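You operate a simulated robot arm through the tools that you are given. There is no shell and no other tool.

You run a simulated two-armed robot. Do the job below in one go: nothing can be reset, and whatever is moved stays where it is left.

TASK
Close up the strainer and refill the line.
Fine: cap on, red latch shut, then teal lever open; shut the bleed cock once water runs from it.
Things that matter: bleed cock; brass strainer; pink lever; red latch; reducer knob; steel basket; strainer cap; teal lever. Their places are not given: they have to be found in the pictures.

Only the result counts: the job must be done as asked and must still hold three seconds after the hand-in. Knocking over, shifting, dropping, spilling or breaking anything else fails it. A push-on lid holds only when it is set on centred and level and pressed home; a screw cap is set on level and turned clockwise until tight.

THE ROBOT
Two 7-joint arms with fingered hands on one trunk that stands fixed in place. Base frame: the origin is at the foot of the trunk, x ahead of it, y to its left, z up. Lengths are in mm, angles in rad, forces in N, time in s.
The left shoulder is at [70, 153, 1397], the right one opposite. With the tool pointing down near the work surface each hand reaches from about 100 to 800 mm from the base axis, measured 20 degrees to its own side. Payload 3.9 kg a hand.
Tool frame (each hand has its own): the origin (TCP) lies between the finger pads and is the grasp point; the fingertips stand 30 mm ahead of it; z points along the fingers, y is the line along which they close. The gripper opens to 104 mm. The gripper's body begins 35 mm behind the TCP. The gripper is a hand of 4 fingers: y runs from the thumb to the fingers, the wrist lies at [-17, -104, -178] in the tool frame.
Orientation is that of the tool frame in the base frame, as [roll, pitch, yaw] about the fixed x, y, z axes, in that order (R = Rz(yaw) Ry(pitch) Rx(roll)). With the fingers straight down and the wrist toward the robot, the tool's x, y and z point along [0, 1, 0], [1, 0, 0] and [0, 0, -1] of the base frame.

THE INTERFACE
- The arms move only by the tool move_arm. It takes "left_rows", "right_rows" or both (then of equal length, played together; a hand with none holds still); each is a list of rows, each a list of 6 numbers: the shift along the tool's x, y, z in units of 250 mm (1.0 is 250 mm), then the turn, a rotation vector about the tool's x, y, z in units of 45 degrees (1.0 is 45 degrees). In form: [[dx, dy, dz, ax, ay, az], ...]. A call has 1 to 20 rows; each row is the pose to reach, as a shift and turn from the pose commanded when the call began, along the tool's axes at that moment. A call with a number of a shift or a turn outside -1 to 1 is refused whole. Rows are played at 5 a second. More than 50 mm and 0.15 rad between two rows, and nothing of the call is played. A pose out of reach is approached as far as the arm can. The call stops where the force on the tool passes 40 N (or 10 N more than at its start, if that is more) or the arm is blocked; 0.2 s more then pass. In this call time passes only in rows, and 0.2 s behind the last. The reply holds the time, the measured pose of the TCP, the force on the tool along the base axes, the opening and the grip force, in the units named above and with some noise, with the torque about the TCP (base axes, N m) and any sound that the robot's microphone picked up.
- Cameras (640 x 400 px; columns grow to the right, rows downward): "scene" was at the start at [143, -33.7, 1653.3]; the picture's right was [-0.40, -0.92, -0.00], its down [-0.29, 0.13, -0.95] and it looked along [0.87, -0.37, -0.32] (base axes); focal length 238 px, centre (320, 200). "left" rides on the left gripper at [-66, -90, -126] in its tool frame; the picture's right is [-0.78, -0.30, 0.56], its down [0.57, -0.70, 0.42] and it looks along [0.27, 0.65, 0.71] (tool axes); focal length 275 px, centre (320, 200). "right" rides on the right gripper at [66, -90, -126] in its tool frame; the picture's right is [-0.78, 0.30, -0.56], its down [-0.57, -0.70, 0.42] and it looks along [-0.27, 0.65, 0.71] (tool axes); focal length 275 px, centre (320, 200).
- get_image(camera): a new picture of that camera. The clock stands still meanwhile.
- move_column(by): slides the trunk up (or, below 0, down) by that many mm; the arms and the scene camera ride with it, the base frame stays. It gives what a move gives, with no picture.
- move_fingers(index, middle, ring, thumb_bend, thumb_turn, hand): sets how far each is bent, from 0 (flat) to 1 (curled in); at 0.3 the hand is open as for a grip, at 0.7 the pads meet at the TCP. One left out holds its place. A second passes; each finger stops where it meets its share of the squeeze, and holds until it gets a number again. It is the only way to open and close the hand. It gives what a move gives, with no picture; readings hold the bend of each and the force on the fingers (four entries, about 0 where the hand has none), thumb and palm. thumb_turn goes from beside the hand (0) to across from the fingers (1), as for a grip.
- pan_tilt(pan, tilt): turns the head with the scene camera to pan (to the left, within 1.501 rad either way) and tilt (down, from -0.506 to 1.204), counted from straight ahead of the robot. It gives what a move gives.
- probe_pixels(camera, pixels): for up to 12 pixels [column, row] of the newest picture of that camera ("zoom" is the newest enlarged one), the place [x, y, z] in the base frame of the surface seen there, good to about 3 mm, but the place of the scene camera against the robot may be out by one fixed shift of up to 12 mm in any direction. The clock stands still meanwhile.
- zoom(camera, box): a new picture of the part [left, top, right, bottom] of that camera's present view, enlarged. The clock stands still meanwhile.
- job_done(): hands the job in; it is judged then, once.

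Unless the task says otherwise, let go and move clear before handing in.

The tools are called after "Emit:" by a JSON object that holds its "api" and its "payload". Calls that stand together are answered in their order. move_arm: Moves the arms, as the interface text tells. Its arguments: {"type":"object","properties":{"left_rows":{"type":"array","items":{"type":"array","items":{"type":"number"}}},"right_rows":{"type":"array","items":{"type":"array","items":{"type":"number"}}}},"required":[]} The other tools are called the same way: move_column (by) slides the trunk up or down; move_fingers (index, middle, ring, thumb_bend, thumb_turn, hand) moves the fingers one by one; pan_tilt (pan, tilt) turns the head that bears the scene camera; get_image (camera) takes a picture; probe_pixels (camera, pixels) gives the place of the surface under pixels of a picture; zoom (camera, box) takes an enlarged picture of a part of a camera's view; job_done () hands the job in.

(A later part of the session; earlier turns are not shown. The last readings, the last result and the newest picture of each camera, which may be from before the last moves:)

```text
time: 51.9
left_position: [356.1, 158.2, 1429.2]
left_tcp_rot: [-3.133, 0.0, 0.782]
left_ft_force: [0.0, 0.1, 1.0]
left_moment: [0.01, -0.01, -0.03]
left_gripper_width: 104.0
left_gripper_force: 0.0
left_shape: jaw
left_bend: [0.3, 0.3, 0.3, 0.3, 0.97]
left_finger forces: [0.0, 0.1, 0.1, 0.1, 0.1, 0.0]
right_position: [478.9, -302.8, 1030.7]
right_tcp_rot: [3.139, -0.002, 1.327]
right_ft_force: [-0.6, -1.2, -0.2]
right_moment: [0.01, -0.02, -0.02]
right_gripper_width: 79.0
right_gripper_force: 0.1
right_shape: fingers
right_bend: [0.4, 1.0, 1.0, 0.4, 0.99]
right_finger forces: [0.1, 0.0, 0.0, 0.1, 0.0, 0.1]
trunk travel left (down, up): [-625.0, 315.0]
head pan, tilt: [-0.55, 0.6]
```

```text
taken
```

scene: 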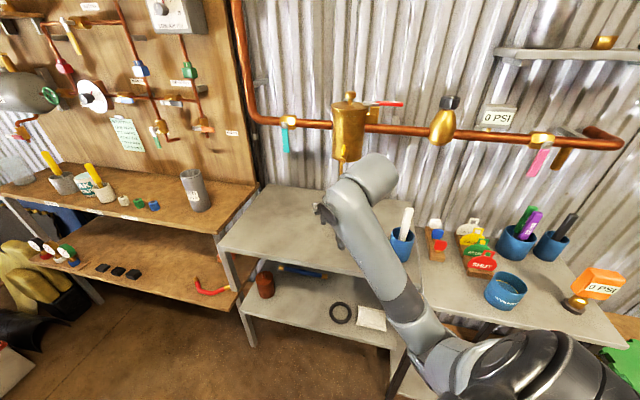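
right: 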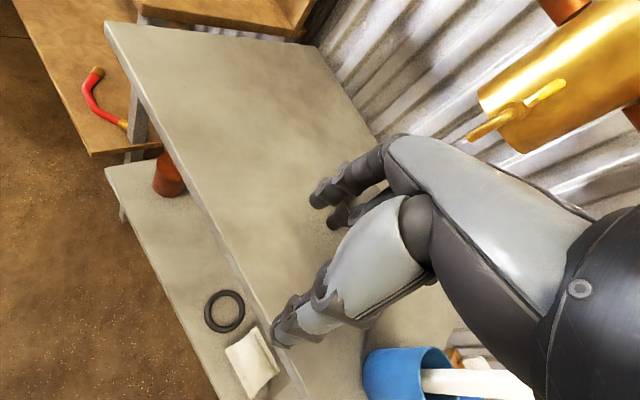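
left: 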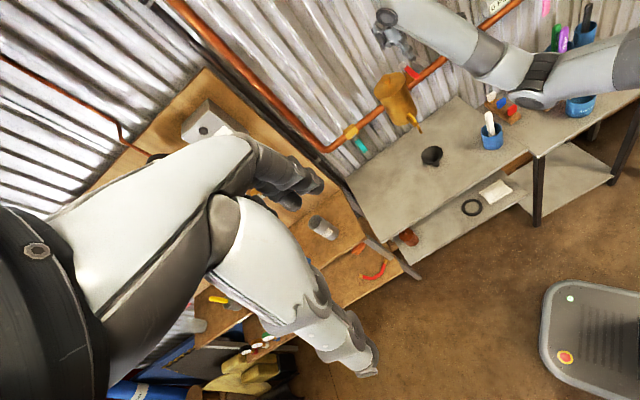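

The right hand is at (479, -303, 1031) with free space ahead. I'll first turn it to face the wall near the teal valve and move forward a bit.

Emit:
{"api": "move_arm", "payload": {"right_rows": [[0.042, 0.114, -0.053, 0, 0, 0.1], [0.084, 0.228, -0.106, 0, 0, 0.2], [0.126, 0.343, -0.159, 0, 0, 0.3], [0.167, 0.457, -0.212, 0, 0, 0.4]]}}

Emit:
{"api": "move_arm", "payload": {"right_rows": [[0, 0, 0, -0.167, 0, 0], [0, 0, 0, -0.333, 0, 0], [0, 0, 0, -0.5, 0, 0], [0, 0, 0, -0.667, 0, 0], [0, 0, 0, -0.833, 0, 0], [0, 0, 0, -1.0, 0, 0]]}}

Emit:
{"api": "get_image", "payload": {"camera": "right"}}

Emit:
{"api": "get_image", "payload": {"camera": "scene"}}

```text
time: 52.9
left_position: [357.6, 160.0, 1429.0]
left_tcp_rot: [-3.134, 0.003, 0.782]
left_ft_force: [-0.1, -0.3, 0.5]
left_moment: [0.0, 0.01, -0.03]
left_gripper_width: 103.8
left_gripper_force: 0.0
left_shape: jaw
left_bend: [0.3, 0.3, 0.3, 0.3, 0.97]
left_finger forces: [0.0, 0.1, 0.1, 0.0, 0.0, 0.0]
right_position: [599.6, -288.9, 1084.5]
right_tcp_rot: [3.14, -0.001, 1.014]
right_ft_force: [-0.2, 1.0, -0.2]
right_moment: [0.02, 0.01, 0.02]
right_gripper_width: 79.1
right_gripper_force: 0.0
right_shape: fingers
right_bend: [0.4, 1.0, 1.0, 0.4, 0.99]
right_finger forces: [0.0, 0.0, 0.0, 0.0, 0.0, 0.1]
trunk travel left (down, up): [-625.0, 315.0]
head pan, tilt: [-0.55, 0.6]
```

```text
time: 54.2
left_position: [355.0, 158.3, 1430.3]
left_tcp_rot: [-3.132, 0.002, 0.782]
left_ft_force: [-0.5, -0.4, -0.3]
left_moment: [-0.01, -0.03, 0.0]
left_gripper_width: 104.1
left_gripper_force: 0.0
left_shape: jaw
left_bend: [0.3, 0.3, 0.3, 0.3, 0.97]
left_finger forces: [0.1, 0.0, 0.0, 0.0, 0.0, 0.0]
right_position: [601.1, -288.7, 1085.1]
right_tcp_rot: [2.353, -0.001, 1.016]
right_ft_force: [-0.6, 0.6, 0.4]
right_moment: [0.0, 0.02, 0.02]
right_gripper_width: 79.4
right_gripper_force: 0.0
right_shape: fingers
right_bend: [0.4, 1.0, 1.0, 0.4, 0.99]
right_finger forces: [0.0, 0.1, 0.0, 0.1, 0.1, 0.1]
trunk travel left (down, up): [-625.0, 315.0]
head pan, tilt: [-0.55, 0.6]
```

```text
taken
```

right: 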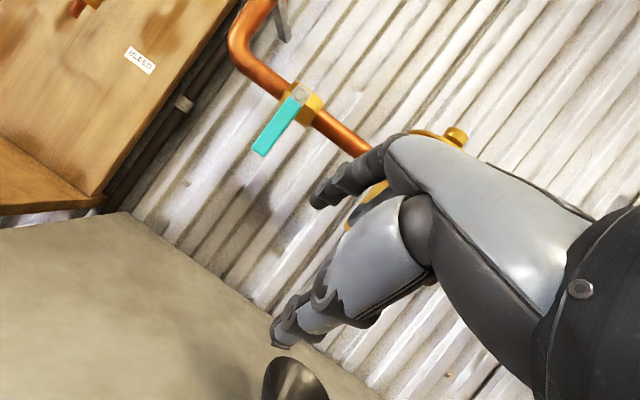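

```text
taken
```

scene: 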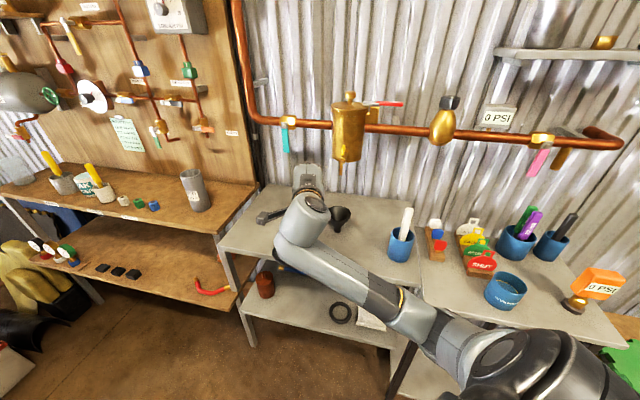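

The hand is tilted 45° and clear of the funnel. I'll add another 30° of tilt while moving to a standoff in front and to the left of the teal lever.

Emit:
{"api": "move_arm", "payload": {"right_rows": [[0.082, 0.068, 0.068, -0.133, 0, 0], [0.164, 0.135, 0.135, -0.267, 0, 0], [0.246, 0.203, 0.203, -0.4, 0, 0], [0.328, 0.27, 0.27, -0.533, 0, 0], [0.41, 0.338, 0.338, -0.667, 0, 0]]}}

Emit:
{"api": "get_image", "payload": {"camera": "right"}}

Emit:
{"api": "get_image", "payload": {"camera": "scene"}}

```text
time: 55.5
left_position: [357.7, 158.2, 1427.3]
left_tcp_rot: [-3.133, 0.003, 0.782]
left_ft_force: [-0.3, 0.3, 1.0]
left_moment: [0.0, 0.02, 0.0]
left_gripper_width: 104.2
left_gripper_force: 0.1
left_shape: jaw
left_bend: [0.3, 0.3, 0.3, 0.3, 0.97]
left_finger forces: [0.1, 0.1, 0.0, 0.1, 0.1, 0.0]
right_position: [756.4, -265.0, 1083.5]
right_tcp_rot: [1.83, 0.0, 1.017]
right_ft_force: [0.6, 0.7, 0.0]
right_moment: [-0.05, -0.04, 0.0]
right_gripper_width: 79.2
right_gripper_force: 0.1
right_shape: fingers
right_bend: [0.4, 1.0, 1.0, 0.4, 0.99]
right_finger forces: [0.0, 0.1, 0.0, 0.0, 0.0, 0.0]
trunk travel left (down, up): [-625.0, 315.0]
head pan, tilt: [-0.55, 0.6]
```

```text
taken
```

right: 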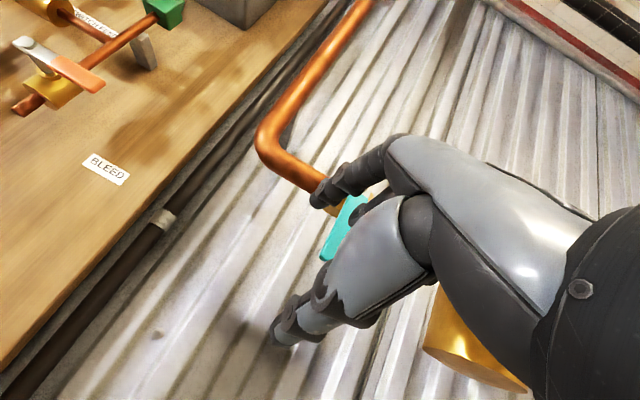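

```text
taken
```

scene: 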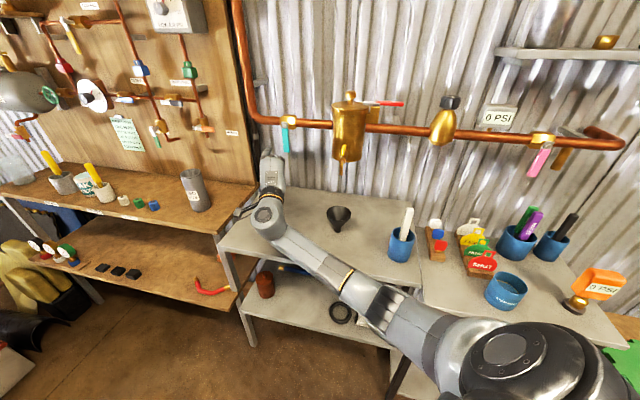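

The teal handle shows at (345, 225), beyond the index finger. I'll zoom in and probe the fingertip relative to the handle.

Emit:
{"api": "zoom", "payload": {"camera": "right", "box": [290, 150, 400, 270]}}

Emit:
{"api": "probe_pixels", "payload": {"camera": "zoom", "pixels": [[100, 160], [140, 180], [130, 140], [200, 130], [150, 300], [200, 250], [230, 200], [180, 330], [130, 200], [170, 210]]}}

Emit:
{"api": "zoom", "payload": {"camera": "scene", "box": [240, 100, 340, 200]}}

```text
3.33 times, centred on (345, 210) of right
```

zoom: 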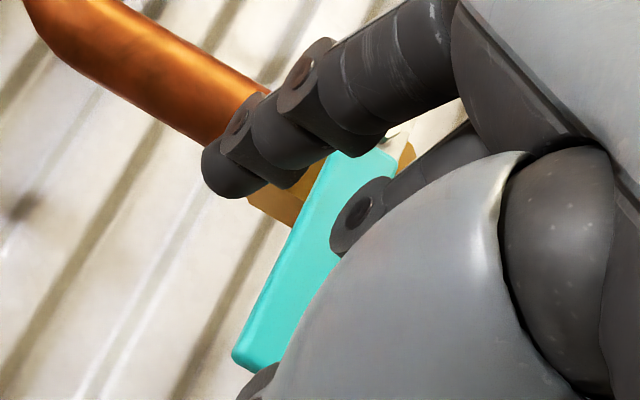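

```text
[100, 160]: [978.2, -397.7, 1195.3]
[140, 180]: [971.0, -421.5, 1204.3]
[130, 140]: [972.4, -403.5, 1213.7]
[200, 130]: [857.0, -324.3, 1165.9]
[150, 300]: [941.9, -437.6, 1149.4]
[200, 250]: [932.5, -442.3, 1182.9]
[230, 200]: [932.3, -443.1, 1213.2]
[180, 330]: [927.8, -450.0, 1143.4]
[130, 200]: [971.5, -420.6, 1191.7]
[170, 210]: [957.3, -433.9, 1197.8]
```

```text
4.00 times, centred on (290, 150) of scene
```

zoom: 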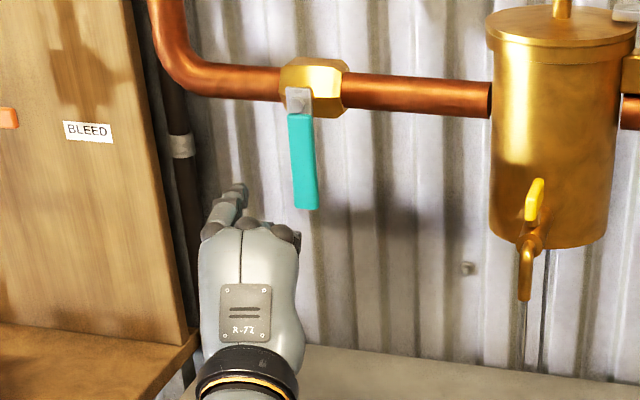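

The index tip stands off to the left of the lever, and the scene view confirms it. I'll move it straight toward the wall so the tip reaches the lever's plane.

Emit:
{"api": "move_arm", "payload": {"right_rows": [[-0.023, 0.025, 0.095, 0, 0, 0], [-0.046, 0.05, 0.19, 0, 0, 0]]}}

Emit:
{"api": "get_image", "payload": {"camera": "right"}}

Emit:
{"api": "zoom", "payload": {"camera": "scene", "box": [250, 100, 330, 170]}}

Emit:
{"api": "probe_pixels", "payload": {"camera": "zoom", "pixels": [[200, 240], [215, 225], [290, 200], [280, 130], [300, 270], [180, 290], [210, 210]]}}

```text
time: 56.0
left_position: [355.4, 158.0, 1428.8]
left_tcp_rot: [-3.131, 0.001, 0.782]
left_ft_force: [0.6, 0.8, -0.1]
left_moment: [0.01, 0.0, -0.01]
left_gripper_width: 104.1
left_gripper_force: 0.1
left_shape: jaw
left_bend: [0.3, 0.3, 0.3, 0.3, 0.97]
left_finger forces: [0.0, 0.1, 0.0, 0.0, 0.0, 0.0]
right_position: [791.7, -301.8, 1082.2]
right_tcp_rot: [1.834, -0.001, 1.014]
right_ft_force: [-0.5, 0.8, -0.6]
right_moment: [-0.02, -0.02, 0.01]
right_gripper_width: 79.2
right_gripper_force: 0.1
right_shape: fingers
right_bend: [0.4, 1.0, 1.0, 0.4, 0.99]
right_finger forces: [0.0, 0.0, 0.0, 0.0, 0.1, 0.0]
trunk travel left (down, up): [-625.0, 315.0]
head pan, tilt: [-0.55, 0.6]
```

```text
taken
```

right: 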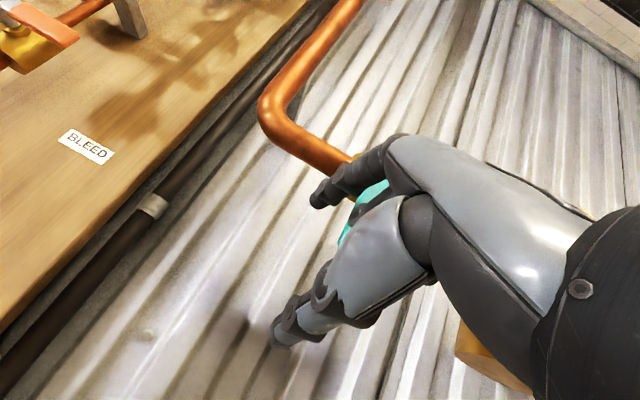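

```text
5.71 times, centred on (290, 135) of scene
```

zoom: 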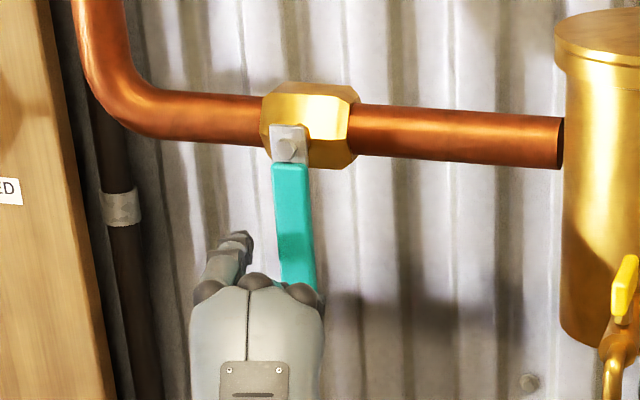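

```text
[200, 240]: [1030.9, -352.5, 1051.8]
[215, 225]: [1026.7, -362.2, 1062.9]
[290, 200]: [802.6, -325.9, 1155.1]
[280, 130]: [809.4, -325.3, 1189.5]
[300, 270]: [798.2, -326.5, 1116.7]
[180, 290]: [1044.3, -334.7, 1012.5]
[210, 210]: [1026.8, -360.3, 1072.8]
```

The fingertip is level with the lever's lower half and to its left. I'll push gently right and watch the force to see whether it turns that way.

Emit:
{"api": "move_arm", "payload": {"right_rows": [[-0.041, -0.003, -0.009, 0, 0, 0], [-0.082, -0.005, -0.018, 0, 0, 0], [-0.113, -0.01, -0.025, 0, 0, 0], [-0.144, -0.015, -0.031, 0, 0, 0]]}}

Emit:
{"api": "zoom", "payload": {"camera": "scene", "box": [250, 100, 330, 170]}}

Emit:
{"api": "get_image", "payload": {"camera": "right"}}

```text
time: 57.0
left_position: [364.6, 166.4, 1426.3]
left_tcp_rot: [-3.131, 0.01, 0.783]
left_ft_force: [0.7, 0.6, 0.0]
left_moment: [0.04, 0.02, 0.01]
left_gripper_width: 104.1
left_gripper_force: 0.1
left_shape: jaw
left_bend: [0.3, 0.3, 0.3, 0.3, 0.97]
left_finger forces: [0.0, 0.0, 0.0, 0.1, 0.0, 0.0]
right_position: [774.3, -314.9, 1078.9]
right_tcp_rot: [1.836, 0.012, 1.03]
right_ft_force: [31.3, 24.4, 0.2]
right_moment: [-1.05, 1.37, 0.96]
right_gripper_width: 85.3
right_gripper_force: 18.1
right_shape: fingers
right_bend: [0.36, 1.0, 1.0, 0.4, 0.99]
right_finger forces: [36.8, 0.1, 0.1, 0.0, 0.0, 0.0]
trunk travel left (down, up): [-625.0, 315.0]
head pan, tilt: [-0.55, 0.6]
```

```text
5.71 times, centred on (290, 135) of scene
```

zoom: 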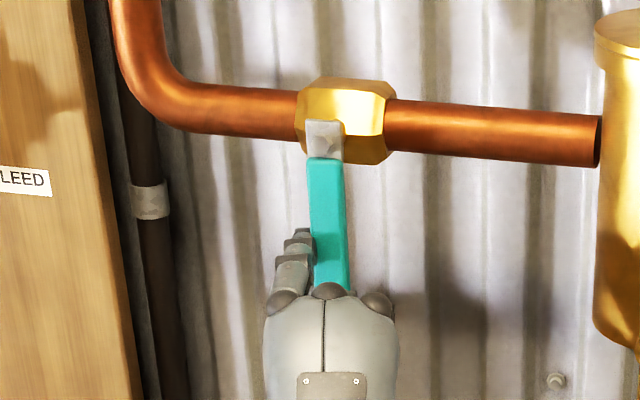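

```text
taken
```

right: 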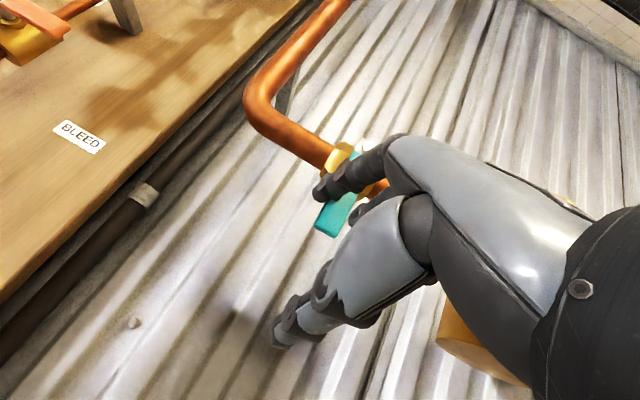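

The lever won't turn right: about 40 N with no rotation, so that's its stop. I'll back off at once and approach from the other side.

Emit:
{"api": "move_arm", "payload": {"right_rows": [[0.05, 0.005, 0.01, 0, 0, 0], [0.1, 0.01, 0.02, 0, 0, 0], [0.144, 0.015, 0.031, 0, 0, 0]]}}

Emit:
{"api": "zoom", "payload": {"camera": "scene", "box": [250, 100, 330, 170]}}

```text
time: 57.9
left_position: [357.1, 157.5, 1428.5]
left_tcp_rot: [-3.132, 0.001, 0.782]
left_ft_force: [0.3, -0.1, 0.3]
left_moment: [0.04, -0.01, 0.0]
left_gripper_width: 103.9
left_gripper_force: 0.0
left_shape: jaw
left_bend: [0.3, 0.3, 0.3, 0.3, 0.97]
left_finger forces: [0.0, 0.1, 0.0, 0.0, 0.0, 0.1]
right_position: [791.9, -303.1, 1082.7]
right_tcp_rot: [1.834, -0.002, 1.007]
right_ft_force: [0.4, 0.1, -0.9]
right_moment: [-0.02, 0.03, -0.04]
right_gripper_width: 79.1
right_gripper_force: 0.1
right_shape: fingers
right_bend: [0.4, 1.0, 1.0, 0.4, 0.99]
right_finger forces: [0.0, 0.0, 0.0, 0.0, 0.0, 0.0]
trunk travel left (down, up): [-625.0, 315.0]
head pan, tilt: [-0.55, 0.6]
```

```text
5.71 times, centred on (290, 135) of scene
```

zoom: 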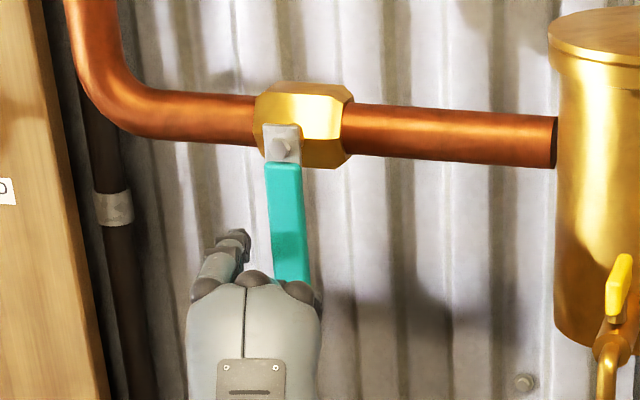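

Backed off cleanly. I'll go round to the right side of the lever: out, across, then in again.

Emit:
{"api": "move_arm", "payload": {"right_rows": [[0.023, -0.025, -0.095, 0, 0, 0], [0.046, -0.05, -0.19, 0, 0, 0], [-0.045, -0.056, -0.21, 0, 0, 0], [-0.136, -0.061, -0.231, 0, 0, 0], [-0.226, -0.067, -0.252, 0, 0, 0]]}}

Emit:
{"api": "get_image", "payload": {"camera": "scene"}}

Emit:
{"api": "zoom", "payload": {"camera": "scene", "box": [250, 100, 350, 200]}}

Emit:
{"api": "get_image", "payload": {"camera": "right"}}

```text
time: 59.0
left_position: [353.6, 159.4, 1429.5]
left_tcp_rot: [-3.133, -0.001, 0.783]
left_ft_force: [0.0, 0.1, 0.5]
left_moment: [0.0, 0.01, -0.01]
left_gripper_width: 104.1
left_gripper_force: 0.1
left_shape: jaw
left_bend: [0.3, 0.3, 0.3, 0.3, 0.97]
left_finger forces: [0.1, 0.0, 0.1, 0.0, 0.0, 0.1]
right_position: [704.6, -316.0, 1083.8]
right_tcp_rot: [1.833, -0.002, 1.012]
right_ft_force: [-0.3, -0.7, 0.4]
right_moment: [0.01, 0.03, -0.04]
right_gripper_width: 79.2
right_gripper_force: 0.1
right_shape: fingers
right_bend: [0.4, 1.0, 1.0, 0.4, 0.99]
right_finger forces: [0.0, 0.0, 0.0, 0.0, 0.1, 0.0]
trunk travel left (down, up): [-625.0, 315.0]
head pan, tilt: [-0.55, 0.6]
```

```text
taken
```

scene: 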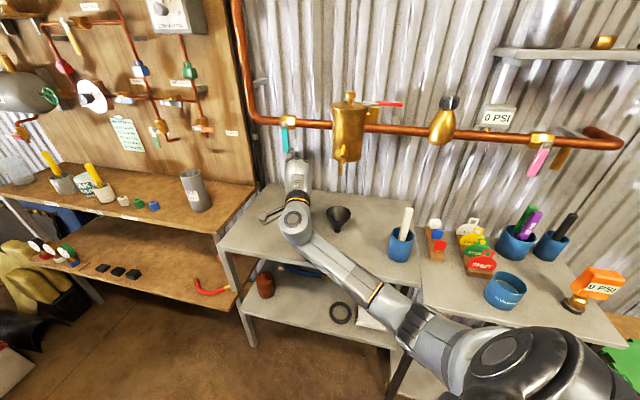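

```text
4.00 times, centred on (300, 150) of scene
```

zoom: 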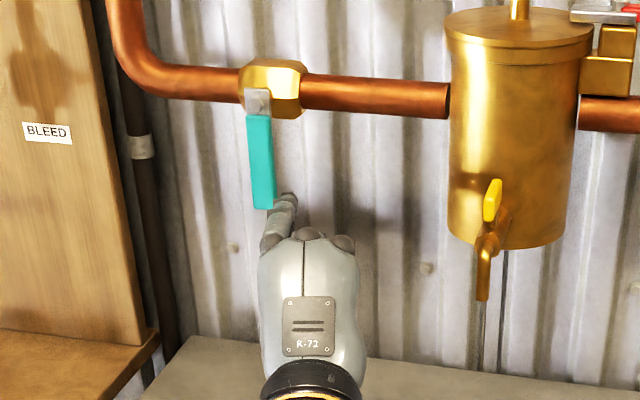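

```text
taken
```

right: 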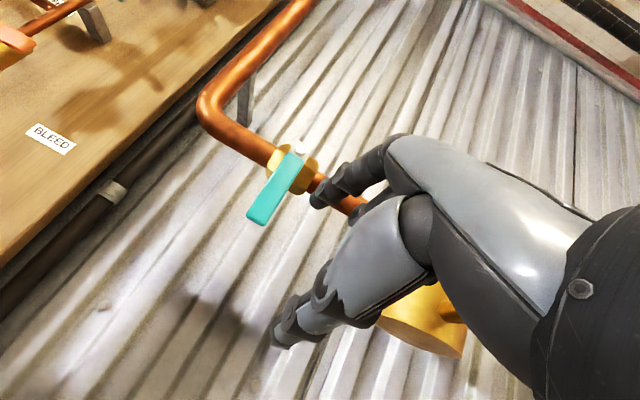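

The fingertip is now to the right of the lever with clear space. I'll move it in to the lever's plane.

Emit:
{"api": "move_arm", "payload": {"right_rows": [[-0.023, 0.025, 0.095, 0, 0, 0], [-0.046, 0.05, 0.19, 0, 0, 0]]}}

Emit:
{"api": "zoom", "payload": {"camera": "scene", "box": [250, 100, 350, 200]}}

Emit:
{"api": "get_image", "payload": {"camera": "right"}}

Emit:
{"api": "probe_pixels", "payload": {"camera": "right", "pixels": [[315, 195], [325, 190], [335, 183], [320, 203]]}}

```text
time: 59.6
left_position: [356.6, 158.1, 1428.6]
left_tcp_rot: [-3.133, 0.002, 0.782]
left_ft_force: [0.2, 0.0, -1.8]
left_moment: [0.01, 0.01, -0.02]
left_gripper_width: 104.1
left_gripper_force: 0.1
left_shape: jaw
left_bend: [0.3, 0.3, 0.3, 0.3, 0.97]
left_finger forces: [0.0, 0.1, 0.0, 0.1, 0.0, 0.0]
right_position: [740.9, -351.7, 1082.6]
right_tcp_rot: [1.832, -0.002, 1.015]
right_ft_force: [-0.4, -0.8, -0.1]
right_moment: [-0.01, 0.0, 0.01]
right_gripper_width: 79.1
right_gripper_force: 0.1
right_shape: fingers
right_bend: [0.4, 1.0, 1.0, 0.4, 0.99]
right_finger forces: [0.0, 0.1, 0.0, 0.0, 0.0, 0.0]
trunk travel left (down, up): [-625.0, 315.0]
head pan, tilt: [-0.55, 0.6]
```

```text
4.00 times, centred on (300, 150) of scene
```

zoom: 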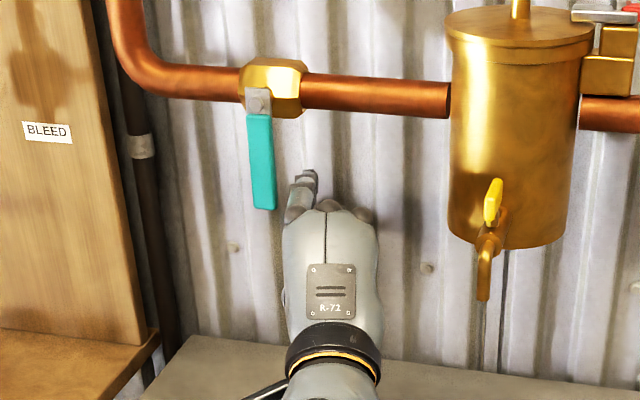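

```text
taken
```

right: 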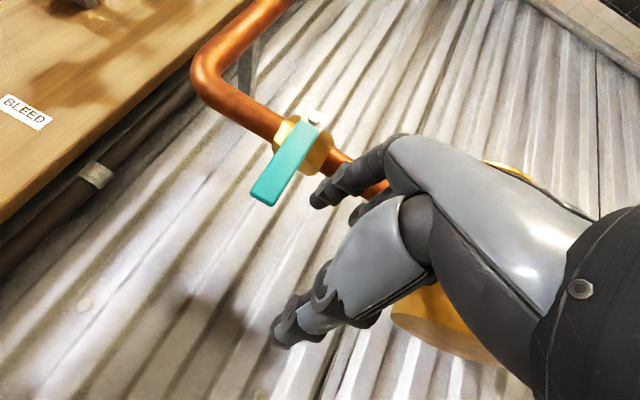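

```text
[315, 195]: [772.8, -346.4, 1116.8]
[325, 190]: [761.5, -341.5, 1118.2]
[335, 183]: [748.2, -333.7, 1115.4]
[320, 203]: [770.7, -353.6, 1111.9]
```

The fingertip is engaged at about (775, -352, 1115), right of the lever. I'll push left gently and check for rotation.

Emit:
{"api": "move_arm", "payload": {"right_rows": [[0.041, 0.003, 0.009, 0, 0, 0], [0.082, 0.005, 0.018, 0, 0, 0], [0.113, 0.003, 0.026, 0, 0, 0], [0.144, 0.002, 0.034, 0, 0, 0]]}}

Emit:
{"api": "zoom", "payload": {"camera": "scene", "box": [250, 100, 350, 200]}}

Emit:
{"api": "get_image", "payload": {"camera": "right"}}

```text
time: 60.6
left_position: [355.2, 158.7, 1428.2]
left_tcp_rot: [-3.132, 0.002, 0.783]
left_ft_force: [0.5, 0.4, 0.8]
left_moment: [-0.01, -0.02, 0.03]
left_gripper_width: 103.7
left_gripper_force: 0.0
left_shape: jaw
left_bend: [0.3, 0.3, 0.3, 0.3, 0.97]
left_finger forces: [0.0, 0.1, 0.0, 0.1, 0.0, 0.0]
right_position: [768.0, -325.2, 1081.7]
right_tcp_rot: [1.831, -0.001, 1.014]
right_ft_force: [-0.7, -0.7, 1.0]
right_moment: [0.05, -0.04, -0.03]
right_gripper_width: 79.1
right_gripper_force: 0.8
right_shape: fingers
right_bend: [0.4, 1.0, 1.0, 0.4, 0.99]
right_finger forces: [1.0, 0.0, 0.0, 0.1, 0.1, 0.0]
trunk travel left (down, up): [-625.0, 315.0]
head pan, tilt: [-0.55, 0.6]
```

```text
4.00 times, centred on (300, 150) of scene
```

zoom: 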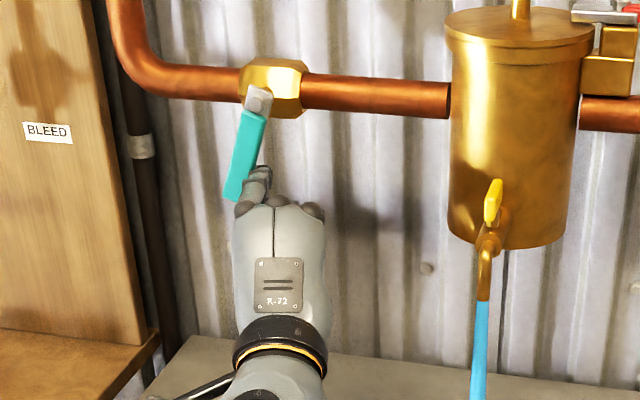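

```text
taken
```

right: 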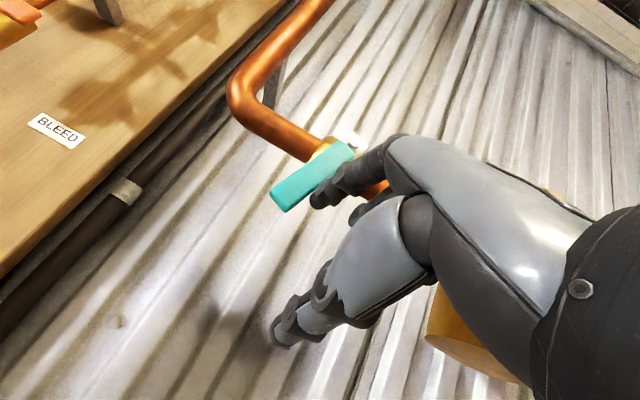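

The lever turns left easily at about 1 N, and blue water is already running from the bleed cock at (480, 340). I'll continue the arc to fully open.

Emit:
{"api": "move_arm", "payload": {"right_rows": [[0.031, 0.007, 0.006, 0, 0, 0], [0.062, 0.014, 0.012, 0, 0, 0], [0.091, 0.029, 0.015, 0, 0, 0], [0.119, 0.044, 0.018, 0, 0, 0], [0.143, 0.065, 0.018, 0, 0, 0], [0.167, 0.086, 0.018, 0, 0, 0], [0.186, 0.112, 0.016, 0, 0, 0], [0.204, 0.139, 0.013, 0, 0, 0]]}}

Emit:
{"api": "zoom", "payload": {"camera": "scene", "box": [250, 80, 370, 200]}}

Emit:
{"api": "get_image", "payload": {"camera": "right"}}

```text
time: 62.5
left_position: [356.0, 160.5, 1428.5]
left_tcp_rot: [-3.133, 0.001, 0.782]
left_ft_force: [-1.3, -0.2, 0.1]
left_moment: [0.0, 0.02, -0.03]
left_gripper_width: 104.0
left_gripper_force: 0.0
left_shape: jaw
left_bend: [0.3, 0.3, 0.3, 0.3, 0.97]
left_finger forces: [0.0, 0.0, 0.0, 0.0, 0.0, 0.0]
right_position: [805.1, -286.7, 1115.7]
right_tcp_rot: [1.831, 0.0, 1.013]
right_ft_force: [-0.6, 0.6, -1.3]
right_moment: [0.02, 0.0, -0.02]
right_gripper_width: 78.3
right_gripper_force: 0.3
right_shape: fingers
right_bend: [0.41, 1.0, 1.0, 0.4, 0.99]
right_finger forces: [0.8, 0.1, 0.0, 0.1, 0.0, 0.0]
trunk travel left (down, up): [-625.0, 315.0]
head pan, tilt: [-0.55, 0.6]
```

```text
3.33 times, centred on (310, 140) of scene
```

zoom: 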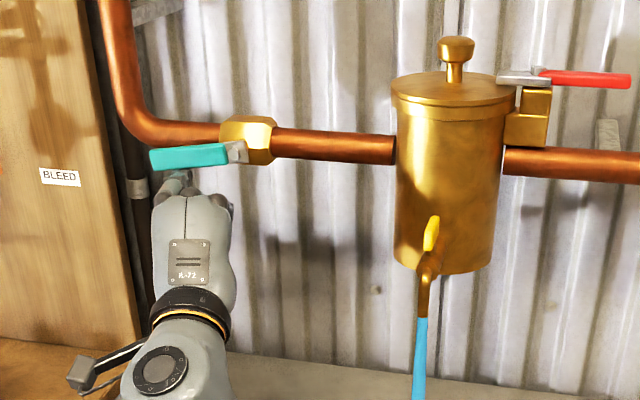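

```text
taken
```

right: 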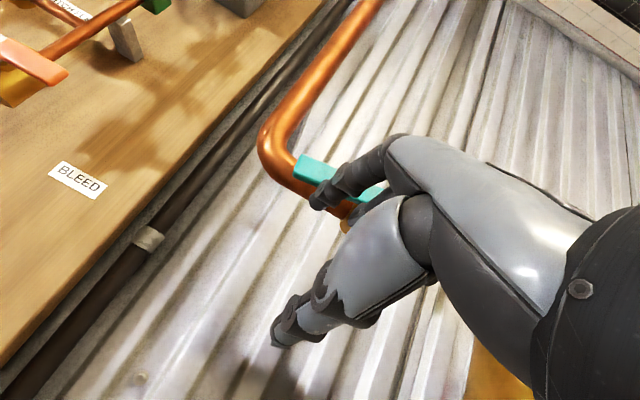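

The teal lever is nearly horizontal. I'll push up to its stop.

Emit:
{"api": "move_arm", "payload": {"right_rows": [[0.011, 0.03, -0.005, 0, 0, 0], [0.02, 0.059, -0.01, 0, 0, 0], [0.02, 0.075, -0.012, 0, 0, 0]]}}

Emit:
{"api": "zoom", "payload": {"camera": "scene", "box": [250, 80, 370, 200]}}

```text
time: 63.2
left_position: [355.7, 159.3, 1427.6]
left_tcp_rot: [-3.133, 0.002, 0.781]
left_ft_force: [0.8, -0.2, -0.2]
left_moment: [0.0, 0.0, -0.02]
left_gripper_width: 103.8
left_gripper_force: 0.0
left_shape: jaw
left_bend: [0.3, 0.3, 0.3, 0.3, 0.97]
left_finger forces: [0.0, 0.1, 0.0, 0.1, 0.0, 0.0]
right_position: [809.3, -283.6, 1132.7]
right_tcp_rot: [1.833, 0.0, 1.018]
right_ft_force: [-7.6, 3.8, -8.7]
right_moment: [-0.04, -0.07, 0.03]
right_gripper_width: 67.8
right_gripper_force: 6.3
right_shape: fingers
right_bend: [0.49, 1.0, 1.0, 0.4, 0.99]
right_finger forces: [12.4, 0.0, 0.0, 0.0, 0.0, 0.0]
trunk travel left (down, up): [-625.0, 315.0]
head pan, tilt: [-0.55, 0.6]
```

```text
3.33 times, centred on (310, 140) of scene
```

zoom: 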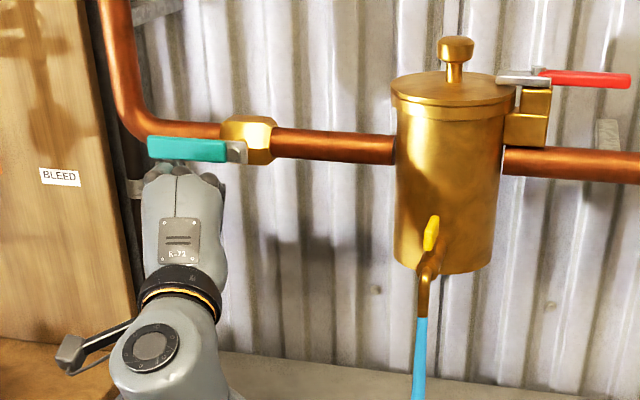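

The teal lever is fully open against its stop, parallel to the pipe. I'll back the finger down and out, then move to the bleed cock.

Emit:
{"api": "move_arm", "payload": {"right_rows": [[0, -0.08, 0.02, 0, 0, 0], [0.02, -0.12, -0.1, 0, 0, 0], [0.04, -0.16, -0.25, 0, 0, 0], [0.04, -0.18, -0.42, 0, 0, 0], [0.04, -0.18, -0.6, 0, 0, 0]]}}

Emit:
{"api": "get_image", "payload": {"camera": "right"}}

Emit:
{"api": "get_image", "payload": {"camera": "scene"}}

Emit:
{"api": "zoom", "payload": {"camera": "scene", "box": [310, 120, 390, 250]}}

```text
time: 64.5
left_position: [354.0, 160.2, 1429.5]
left_tcp_rot: [-3.137, 0.001, 0.782]
left_ft_force: [-0.3, 0.4, -0.6]
left_moment: [-0.05, -0.03, 0.02]
left_gripper_width: 104.1
left_gripper_force: 0.1
left_shape: jaw
left_bend: [0.3, 0.3, 0.3, 0.3, 0.97]
left_finger forces: [0.0, 0.0, 0.1, 0.0, 0.0, 0.1]
right_position: [681.2, -193.3, 1131.9]
right_tcp_rot: [1.828, -0.001, 1.014]
right_ft_force: [0.2, -0.8, -0.3]
right_moment: [0.03, 0.01, -0.01]
right_gripper_width: 79.2
right_gripper_force: 0.0
right_shape: fingers
right_bend: [0.4, 1.0, 1.0, 0.4, 0.99]
right_finger forces: [0.1, 0.0, 0.0, 0.0, 0.1, 0.1]
trunk travel left (down, up): [-625.0, 315.0]
head pan, tilt: [-0.55, 0.6]
```

```text
taken
```

right: 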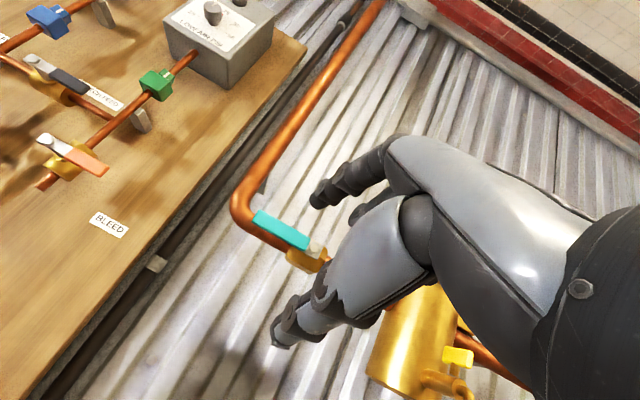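

```text
taken
```

scene: 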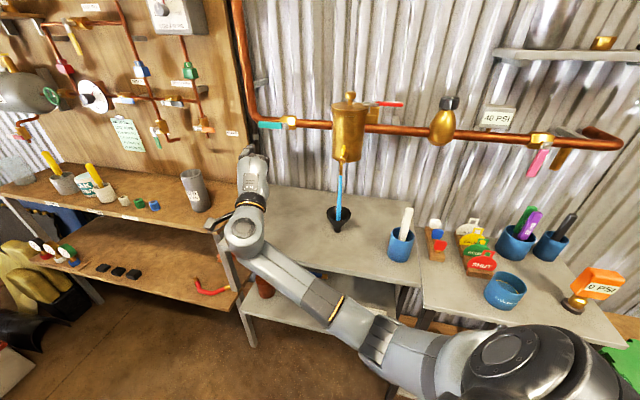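

```text
3.08 times, centred on (350, 185) of scene
```

zoom: 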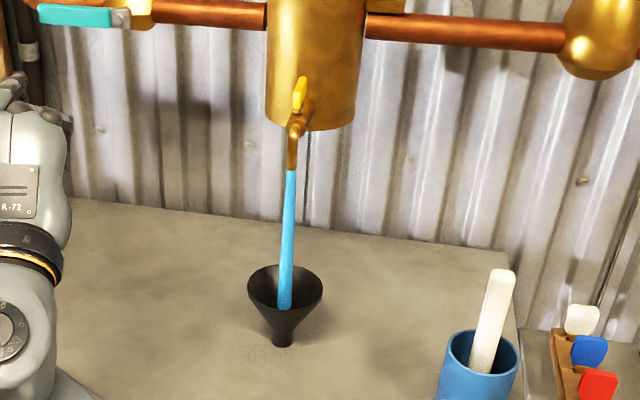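

Water runs into the funnel and the gauge reads 40 PSI, so the line is filling. I'll bring the hand back upright and above the bleed cock.

Emit:
{"api": "move_arm", "payload": {"right_rows": [[-0.067, 0.033, -0.055, 0.167, 0, 0], [-0.133, 0.067, -0.11, 0.333, 0, 0], [-0.2, 0.1, -0.165, 0.5, 0, 0], [-0.267, 0.133, -0.22, 0.667, 0, 0], [-0.333, 0.167, -0.275, 0.833, 0, 0], [-0.4, 0.2, -0.33, 1.0, 0, 0]]}}

Emit:
{"api": "get_image", "payload": {"camera": "right"}}

Emit:
{"api": "zoom", "payload": {"camera": "scene", "box": [320, 130, 370, 180]}}

```text
time: 65.8
left_position: [355.0, 158.4, 1428.3]
left_tcp_rot: [-3.131, 0.002, 0.781]
left_ft_force: [-0.7, -0.6, -0.2]
left_moment: [-0.01, -0.05, -0.02]
left_gripper_width: 104.3
left_gripper_force: 0.1
left_shape: jaw
left_bend: [0.3, 0.3, 0.3, 0.3, 0.97]
left_finger forces: [0.0, 0.1, 0.1, 0.0, 0.0, 0.1]
right_position: [571.7, -242.6, 1198.9]
right_tcp_rot: [2.619, -0.002, 1.018]
right_ft_force: [0.8, -0.3, 0.1]
right_moment: [-0.02, 0.01, 0.0]
right_gripper_width: 79.1
right_gripper_force: 0.1
right_shape: fingers
right_bend: [0.4, 1.0, 1.0, 0.4, 0.99]
right_finger forces: [0.1, 0.0, 0.0, 0.0, 0.0, 0.0]
trunk travel left (down, up): [-625.0, 315.0]
head pan, tilt: [-0.55, 0.6]
```

```text
taken
```

right: 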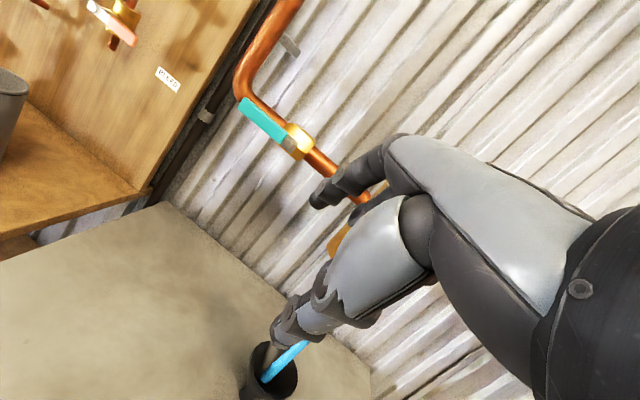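

```text
8.00 times, centred on (345, 155) of scene
```

zoom: 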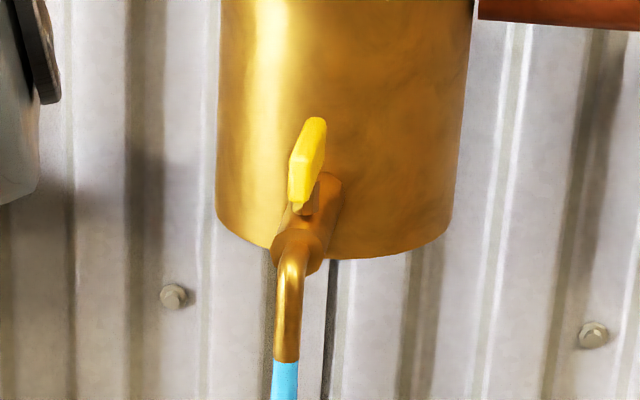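

The yellow handle still lies along the cock, pointing outward. I'll bring the hand fully upright just above and in front of the cock.

Emit:
{"api": "move_arm", "payload": {"right_rows": [[-0.093, 0.063, -0.0225, 0.167, 0, 0], [-0.186, 0.126, -0.045, 0.333, 0, 0], [-0.279, 0.189, -0.0675, 0.5, 0, 0], [-0.372, 0.252, -0.09, 0.667, 0, 0]]}}

Emit:
{"api": "get_image", "payload": {"camera": "right"}}

Emit:
{"api": "get_image", "payload": {"camera": "left"}}

```text
time: 66.8
left_position: [355.2, 159.2, 1428.6]
left_tcp_rot: [-3.133, 0.001, 0.781]
left_ft_force: [0.4, 0.5, -0.7]
left_moment: [-0.02, 0.01, 0.01]
left_gripper_width: 104.0
left_gripper_force: 0.0
left_shape: jaw
left_bend: [0.3, 0.3, 0.3, 0.3, 0.97]
left_finger forces: [0.0, 0.0, 0.1, 0.0, 0.0, 0.0]
right_position: [561.3, -344.5, 1249.7]
right_tcp_rot: [-3.141, -0.001, 1.015]
right_ft_force: [0.5, -0.6, -1.1]
right_moment: [0.01, 0.05, 0.0]
right_gripper_width: 79.1
right_gripper_force: 0.0
right_shape: fingers
right_bend: [0.4, 1.0, 1.0, 0.4, 0.99]
right_finger forces: [0.0, 0.0, 0.0, 0.1, 0.0, 0.0]
trunk travel left (down, up): [-625.0, 315.0]
head pan, tilt: [-0.55, 0.6]
```

```text
taken
```

right: 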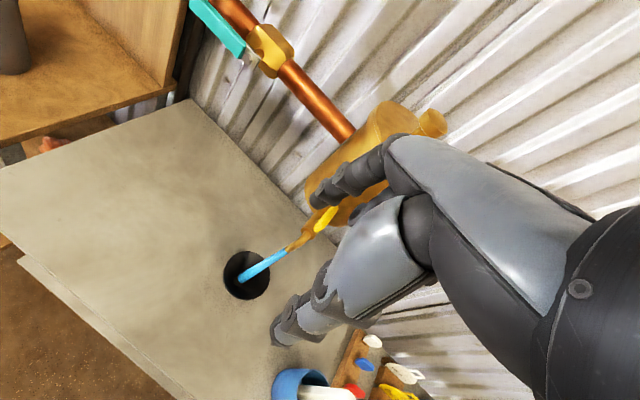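

```text
taken
```

left: 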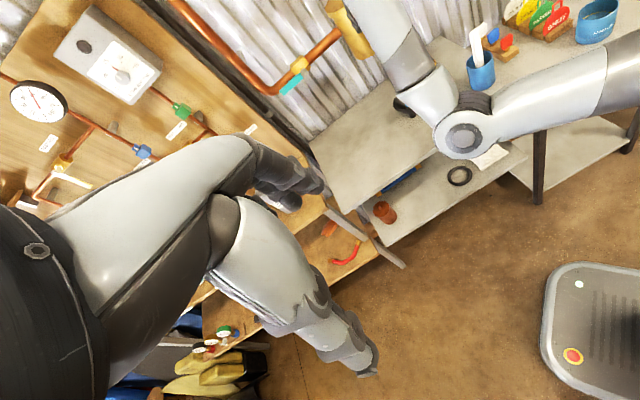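

Emit:
{"api": "zoom", "payload": {"camera": "right", "box": [260, 150, 370, 270]}}

Emit:
{"api": "probe_pixels", "payload": {"camera": "zoom", "pixels": [[300, 240], [285, 255], [320, 215], [330, 200], [290, 270], [240, 275], [195, 300], [180, 310], [200, 150], [210, 170], [260, 275], [340, 190]]}}

```text
3.33 times, centred on (315, 210) of right
```

zoom: 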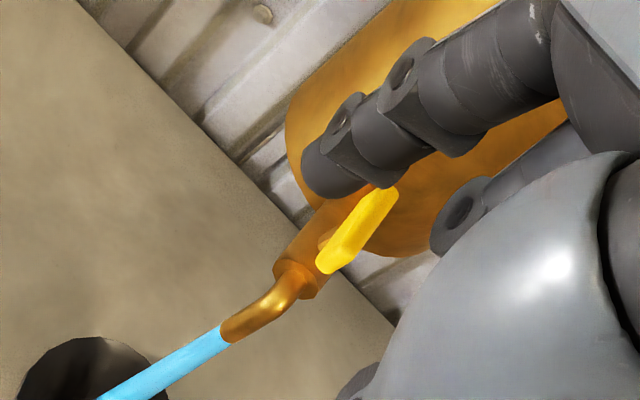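

```text
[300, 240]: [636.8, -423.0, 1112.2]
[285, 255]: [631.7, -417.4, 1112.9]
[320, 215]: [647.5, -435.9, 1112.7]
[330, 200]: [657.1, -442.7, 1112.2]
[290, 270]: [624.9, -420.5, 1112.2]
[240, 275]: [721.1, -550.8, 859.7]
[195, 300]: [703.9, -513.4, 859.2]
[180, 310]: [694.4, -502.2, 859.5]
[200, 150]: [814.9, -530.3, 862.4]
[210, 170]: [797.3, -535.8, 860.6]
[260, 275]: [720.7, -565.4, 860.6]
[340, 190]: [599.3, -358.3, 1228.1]
```

I can see the yellow handle from (322, 268) to (395, 190) in the zoom. I'll probe along it.

Emit:
{"api": "probe_pixels", "payload": {"camera": "zoom", "pixels": [[325, 263], [335, 255], [345, 245], [360, 228], [372, 212], [385, 198], [392, 195], [325, 240], [320, 250], [355, 250], [345, 262], [270, 300]]}}

```text
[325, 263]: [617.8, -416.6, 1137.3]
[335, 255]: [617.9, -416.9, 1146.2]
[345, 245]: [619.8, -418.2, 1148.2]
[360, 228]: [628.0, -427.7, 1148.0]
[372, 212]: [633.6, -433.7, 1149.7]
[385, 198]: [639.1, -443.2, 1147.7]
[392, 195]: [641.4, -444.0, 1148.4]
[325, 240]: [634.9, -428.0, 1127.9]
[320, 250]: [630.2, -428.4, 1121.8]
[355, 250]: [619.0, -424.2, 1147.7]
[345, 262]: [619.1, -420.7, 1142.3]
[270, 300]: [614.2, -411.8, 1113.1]
```

The handle spans from (614, -414) to (644, -447) at z 1137–1148 and pivots near (632, -432). I'll bring the index finger down to the left of its outer end.

Emit:
{"api": "move_arm", "payload": {"right_rows": [[-0.035, 0.105, 0.06, 0, 0, 0], [-0.071, 0.211, 0.12, 0, 0, 0], [-0.071, 0.211, 0.2, 0, 0, 0]]}}

Emit:
{"api": "get_image", "payload": {"camera": "right"}}

Emit:
{"api": "zoom", "payload": {"camera": "right", "box": [270, 150, 380, 270]}}

Emit:
{"api": "zoom", "payload": {"camera": "scene", "box": [300, 100, 390, 190]}}

```text
time: 67.7
left_position: [354.4, 159.2, 1429.2]
left_tcp_rot: [-3.134, 0.001, 0.782]
left_ft_force: [0.1, 0.2, 0.0]
left_moment: [-0.01, 0.02, 0.01]
left_gripper_width: 103.8
left_gripper_force: 0.2
left_shape: jaw
left_bend: [0.3, 0.3, 0.3, 0.3, 0.97]
left_finger forces: [0.1, 0.0, 0.0, 0.1, 0.1, 0.0]
right_position: [596.0, -387.3, 1200.1]
right_tcp_rot: [3.139, 0.0, 1.012]
right_ft_force: [0.8, -0.5, 0.4]
right_moment: [-0.02, 0.0, 0.01]
right_gripper_width: 79.1
right_gripper_force: 0.1
right_shape: fingers
right_bend: [0.4, 1.0, 1.0, 0.4, 0.99]
right_finger forces: [0.0, 0.0, 0.0, 0.0, 0.0, 0.1]
trunk travel left (down, up): [-625.0, 315.0]
head pan, tilt: [-0.55, 0.6]
```

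```text
taken
```

right: 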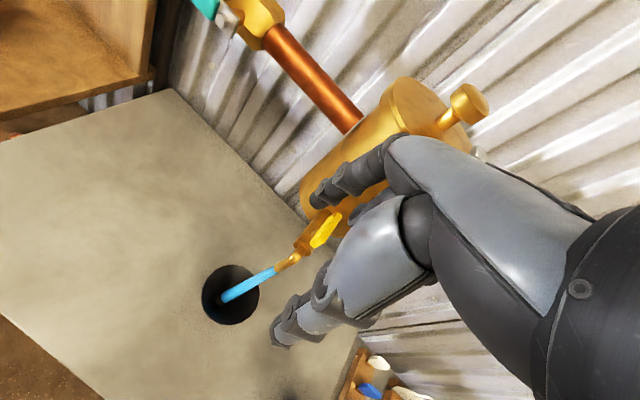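

```text
3.33 times, centred on (325, 210) of right
```

zoom: 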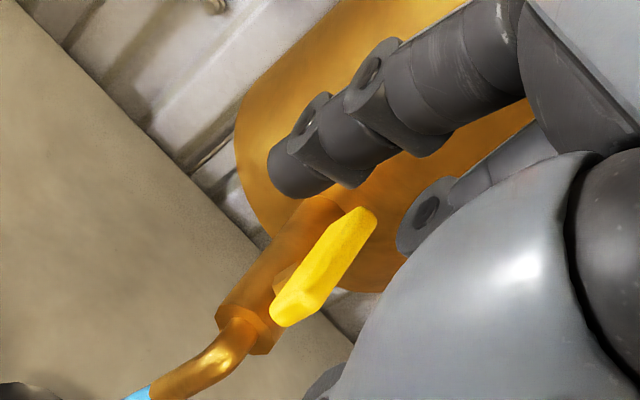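

```text
4.44 times, centred on (345, 145) of scene
```

zoom: 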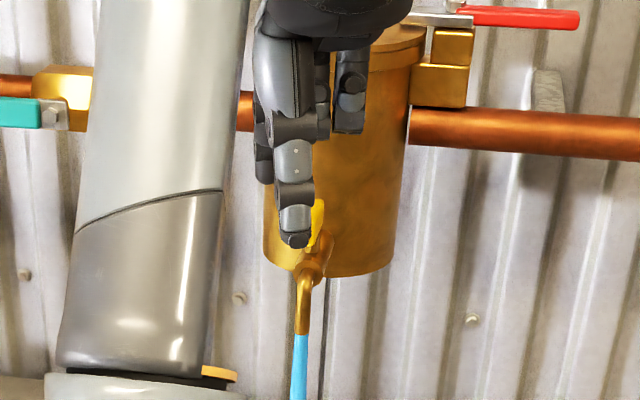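

The fingertip is over the gap to the left of the handle's outer half. I'll lower 36 mm so the tip is alongside the handle.

Emit:
{"api": "move_arm", "payload": {"right_rows": [[0, 0, 0.07, 0, 0, 0], [0, 0, 0.14, 0, 0, 0]]}}

Emit:
{"api": "zoom", "payload": {"camera": "right", "box": [270, 150, 380, 270]}}

Emit:
{"api": "probe_pixels", "payload": {"camera": "zoom", "pixels": [[285, 170], [300, 190], [275, 180], [330, 230], [300, 280], [360, 200]]}}

```text
time: 68.2
left_position: [355.5, 157.8, 1428.7]
left_tcp_rot: [-3.135, 0.001, 0.78]
left_ft_force: [-0.3, 0.2, -0.2]
left_moment: [0.0, 0.0, -0.03]
left_gripper_width: 104.1
left_gripper_force: 0.0
left_shape: jaw
left_bend: [0.3, 0.3, 0.3, 0.3, 0.97]
left_finger forces: [0.0, 0.0, 0.0, 0.0, 0.0, 0.1]
right_position: [595.8, -386.8, 1165.5]
right_tcp_rot: [3.139, -0.002, 1.015]
right_ft_force: [-0.2, 0.7, -0.6]
right_moment: [0.01, -0.01, -0.02]
right_gripper_width: 79.2
right_gripper_force: 0.0
right_shape: fingers
right_bend: [0.4, 1.0, 1.0, 0.4, 0.99]
right_finger forces: [0.1, 0.1, 0.1, 0.1, 0.0, 0.1]
trunk travel left (down, up): [-625.0, 315.0]
head pan, tilt: [-0.55, 0.6]
```

```text
3.33 times, centred on (325, 210) of right
```

zoom: 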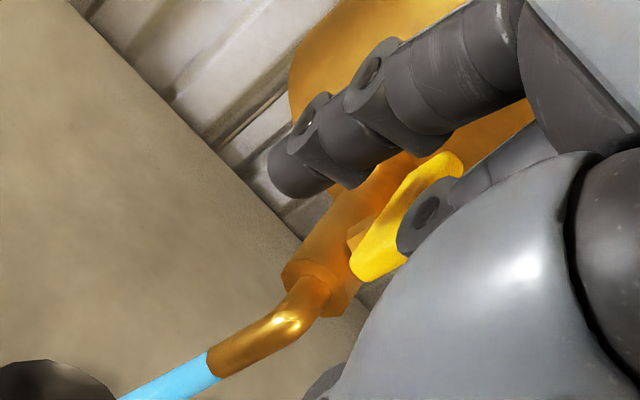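

```text
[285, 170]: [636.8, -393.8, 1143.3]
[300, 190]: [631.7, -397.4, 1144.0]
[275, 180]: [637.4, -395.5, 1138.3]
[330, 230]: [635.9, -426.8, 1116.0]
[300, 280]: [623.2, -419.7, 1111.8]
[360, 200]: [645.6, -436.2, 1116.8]
```

The tip is beside the handle at z≈1138–1143. I'll lower 3 mm more and push the outer end gently right to test the direction.

Emit:
{"api": "move_arm", "payload": {"right_rows": [[-0.02, -0.005, 0.012, 0, 0, 0], [-0.04, -0.01, 0.012, 0, 0, 0], [-0.054, -0.013, 0.012, 0, 0, 0]]}}

Emit:
{"api": "zoom", "payload": {"camera": "right", "box": [270, 150, 380, 270]}}

```text
time: 69.0
left_position: [355.1, 159.3, 1429.9]
left_tcp_rot: [-3.134, 0.001, 0.78]
left_ft_force: [0.5, 0.1, 0.4]
left_moment: [0.01, 0.01, 0.01]
left_gripper_width: 103.9
left_gripper_force: 0.1
left_shape: jaw
left_bend: [0.3, 0.3, 0.3, 0.3, 0.97]
left_finger forces: [0.0, 0.0, 0.0, 0.1, 0.0, 0.1]
right_position: [584.2, -396.8, 1162.4]
right_tcp_rot: [3.14, -0.002, 1.014]
right_ft_force: [1.2, -0.1, 0.3]
right_moment: [0.0, 0.01, 0.0]
right_gripper_width: 79.1
right_gripper_force: 0.0
right_shape: fingers
right_bend: [0.4, 1.0, 1.0, 0.4, 0.99]
right_finger forces: [0.0, 0.0, 0.0, 0.0, 0.1, 0.0]
trunk travel left (down, up): [-625.0, 315.0]
head pan, tilt: [-0.55, 0.6]
```

```text
3.33 times, centred on (325, 210) of right
```

zoom: 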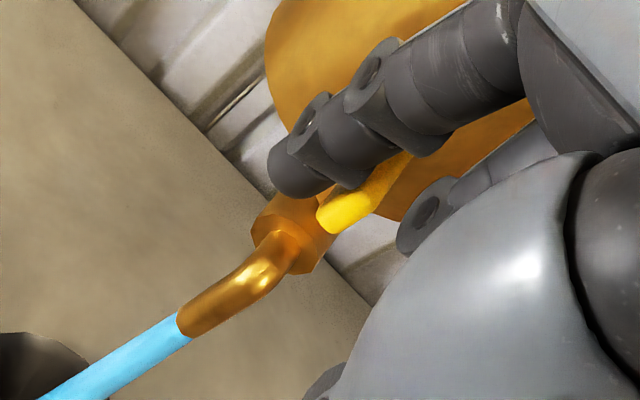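

The finger is right beside the handle with no force yet. I'll continue in small steps.

Emit:
{"api": "move_arm", "payload": {"right_rows": [[-0.01, -0.007, 0, 0, 0, 0], [-0.02, -0.014, 0, 0, 0, 0], [-0.03, -0.018, 0, 0, 0, 0]]}}

Emit:
{"api": "zoom", "payload": {"camera": "right", "box": [270, 150, 380, 270]}}

```text
time: 69.8
left_position: [357.1, 160.2, 1427.9]
left_tcp_rot: [-3.132, 0.004, 0.783]
left_ft_force: [0.3, 0.1, -0.6]
left_moment: [-0.04, 0.0, 0.03]
left_gripper_width: 103.8
left_gripper_force: 0.1
left_shape: jaw
left_bend: [0.3, 0.3, 0.3, 0.3, 0.97]
left_finger forces: [0.0, 0.0, 0.0, 0.0, 0.0, 0.0]
right_position: [579.3, -398.5, 1162.2]
right_tcp_rot: [3.141, -0.001, 1.018]
right_ft_force: [5.2, 4.6, -1.0]
right_moment: [0.09, -0.07, 0.35]
right_gripper_width: 81.6
right_gripper_force: 3.5
right_shape: fingers
right_bend: [0.38, 1.0, 1.0, 0.4, 0.99]
right_finger forces: [7.5, 0.1, 0.0, 0.1, 0.0, 0.1]
trunk travel left (down, up): [-625.0, 315.0]
head pan, tilt: [-0.55, 0.6]
```

```text
3.33 times, centred on (325, 210) of right
```

zoom: 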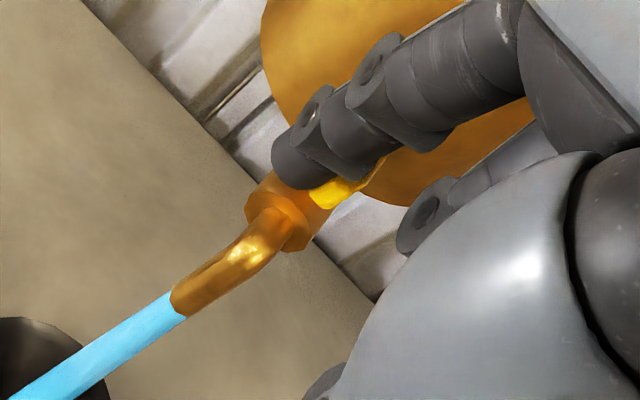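

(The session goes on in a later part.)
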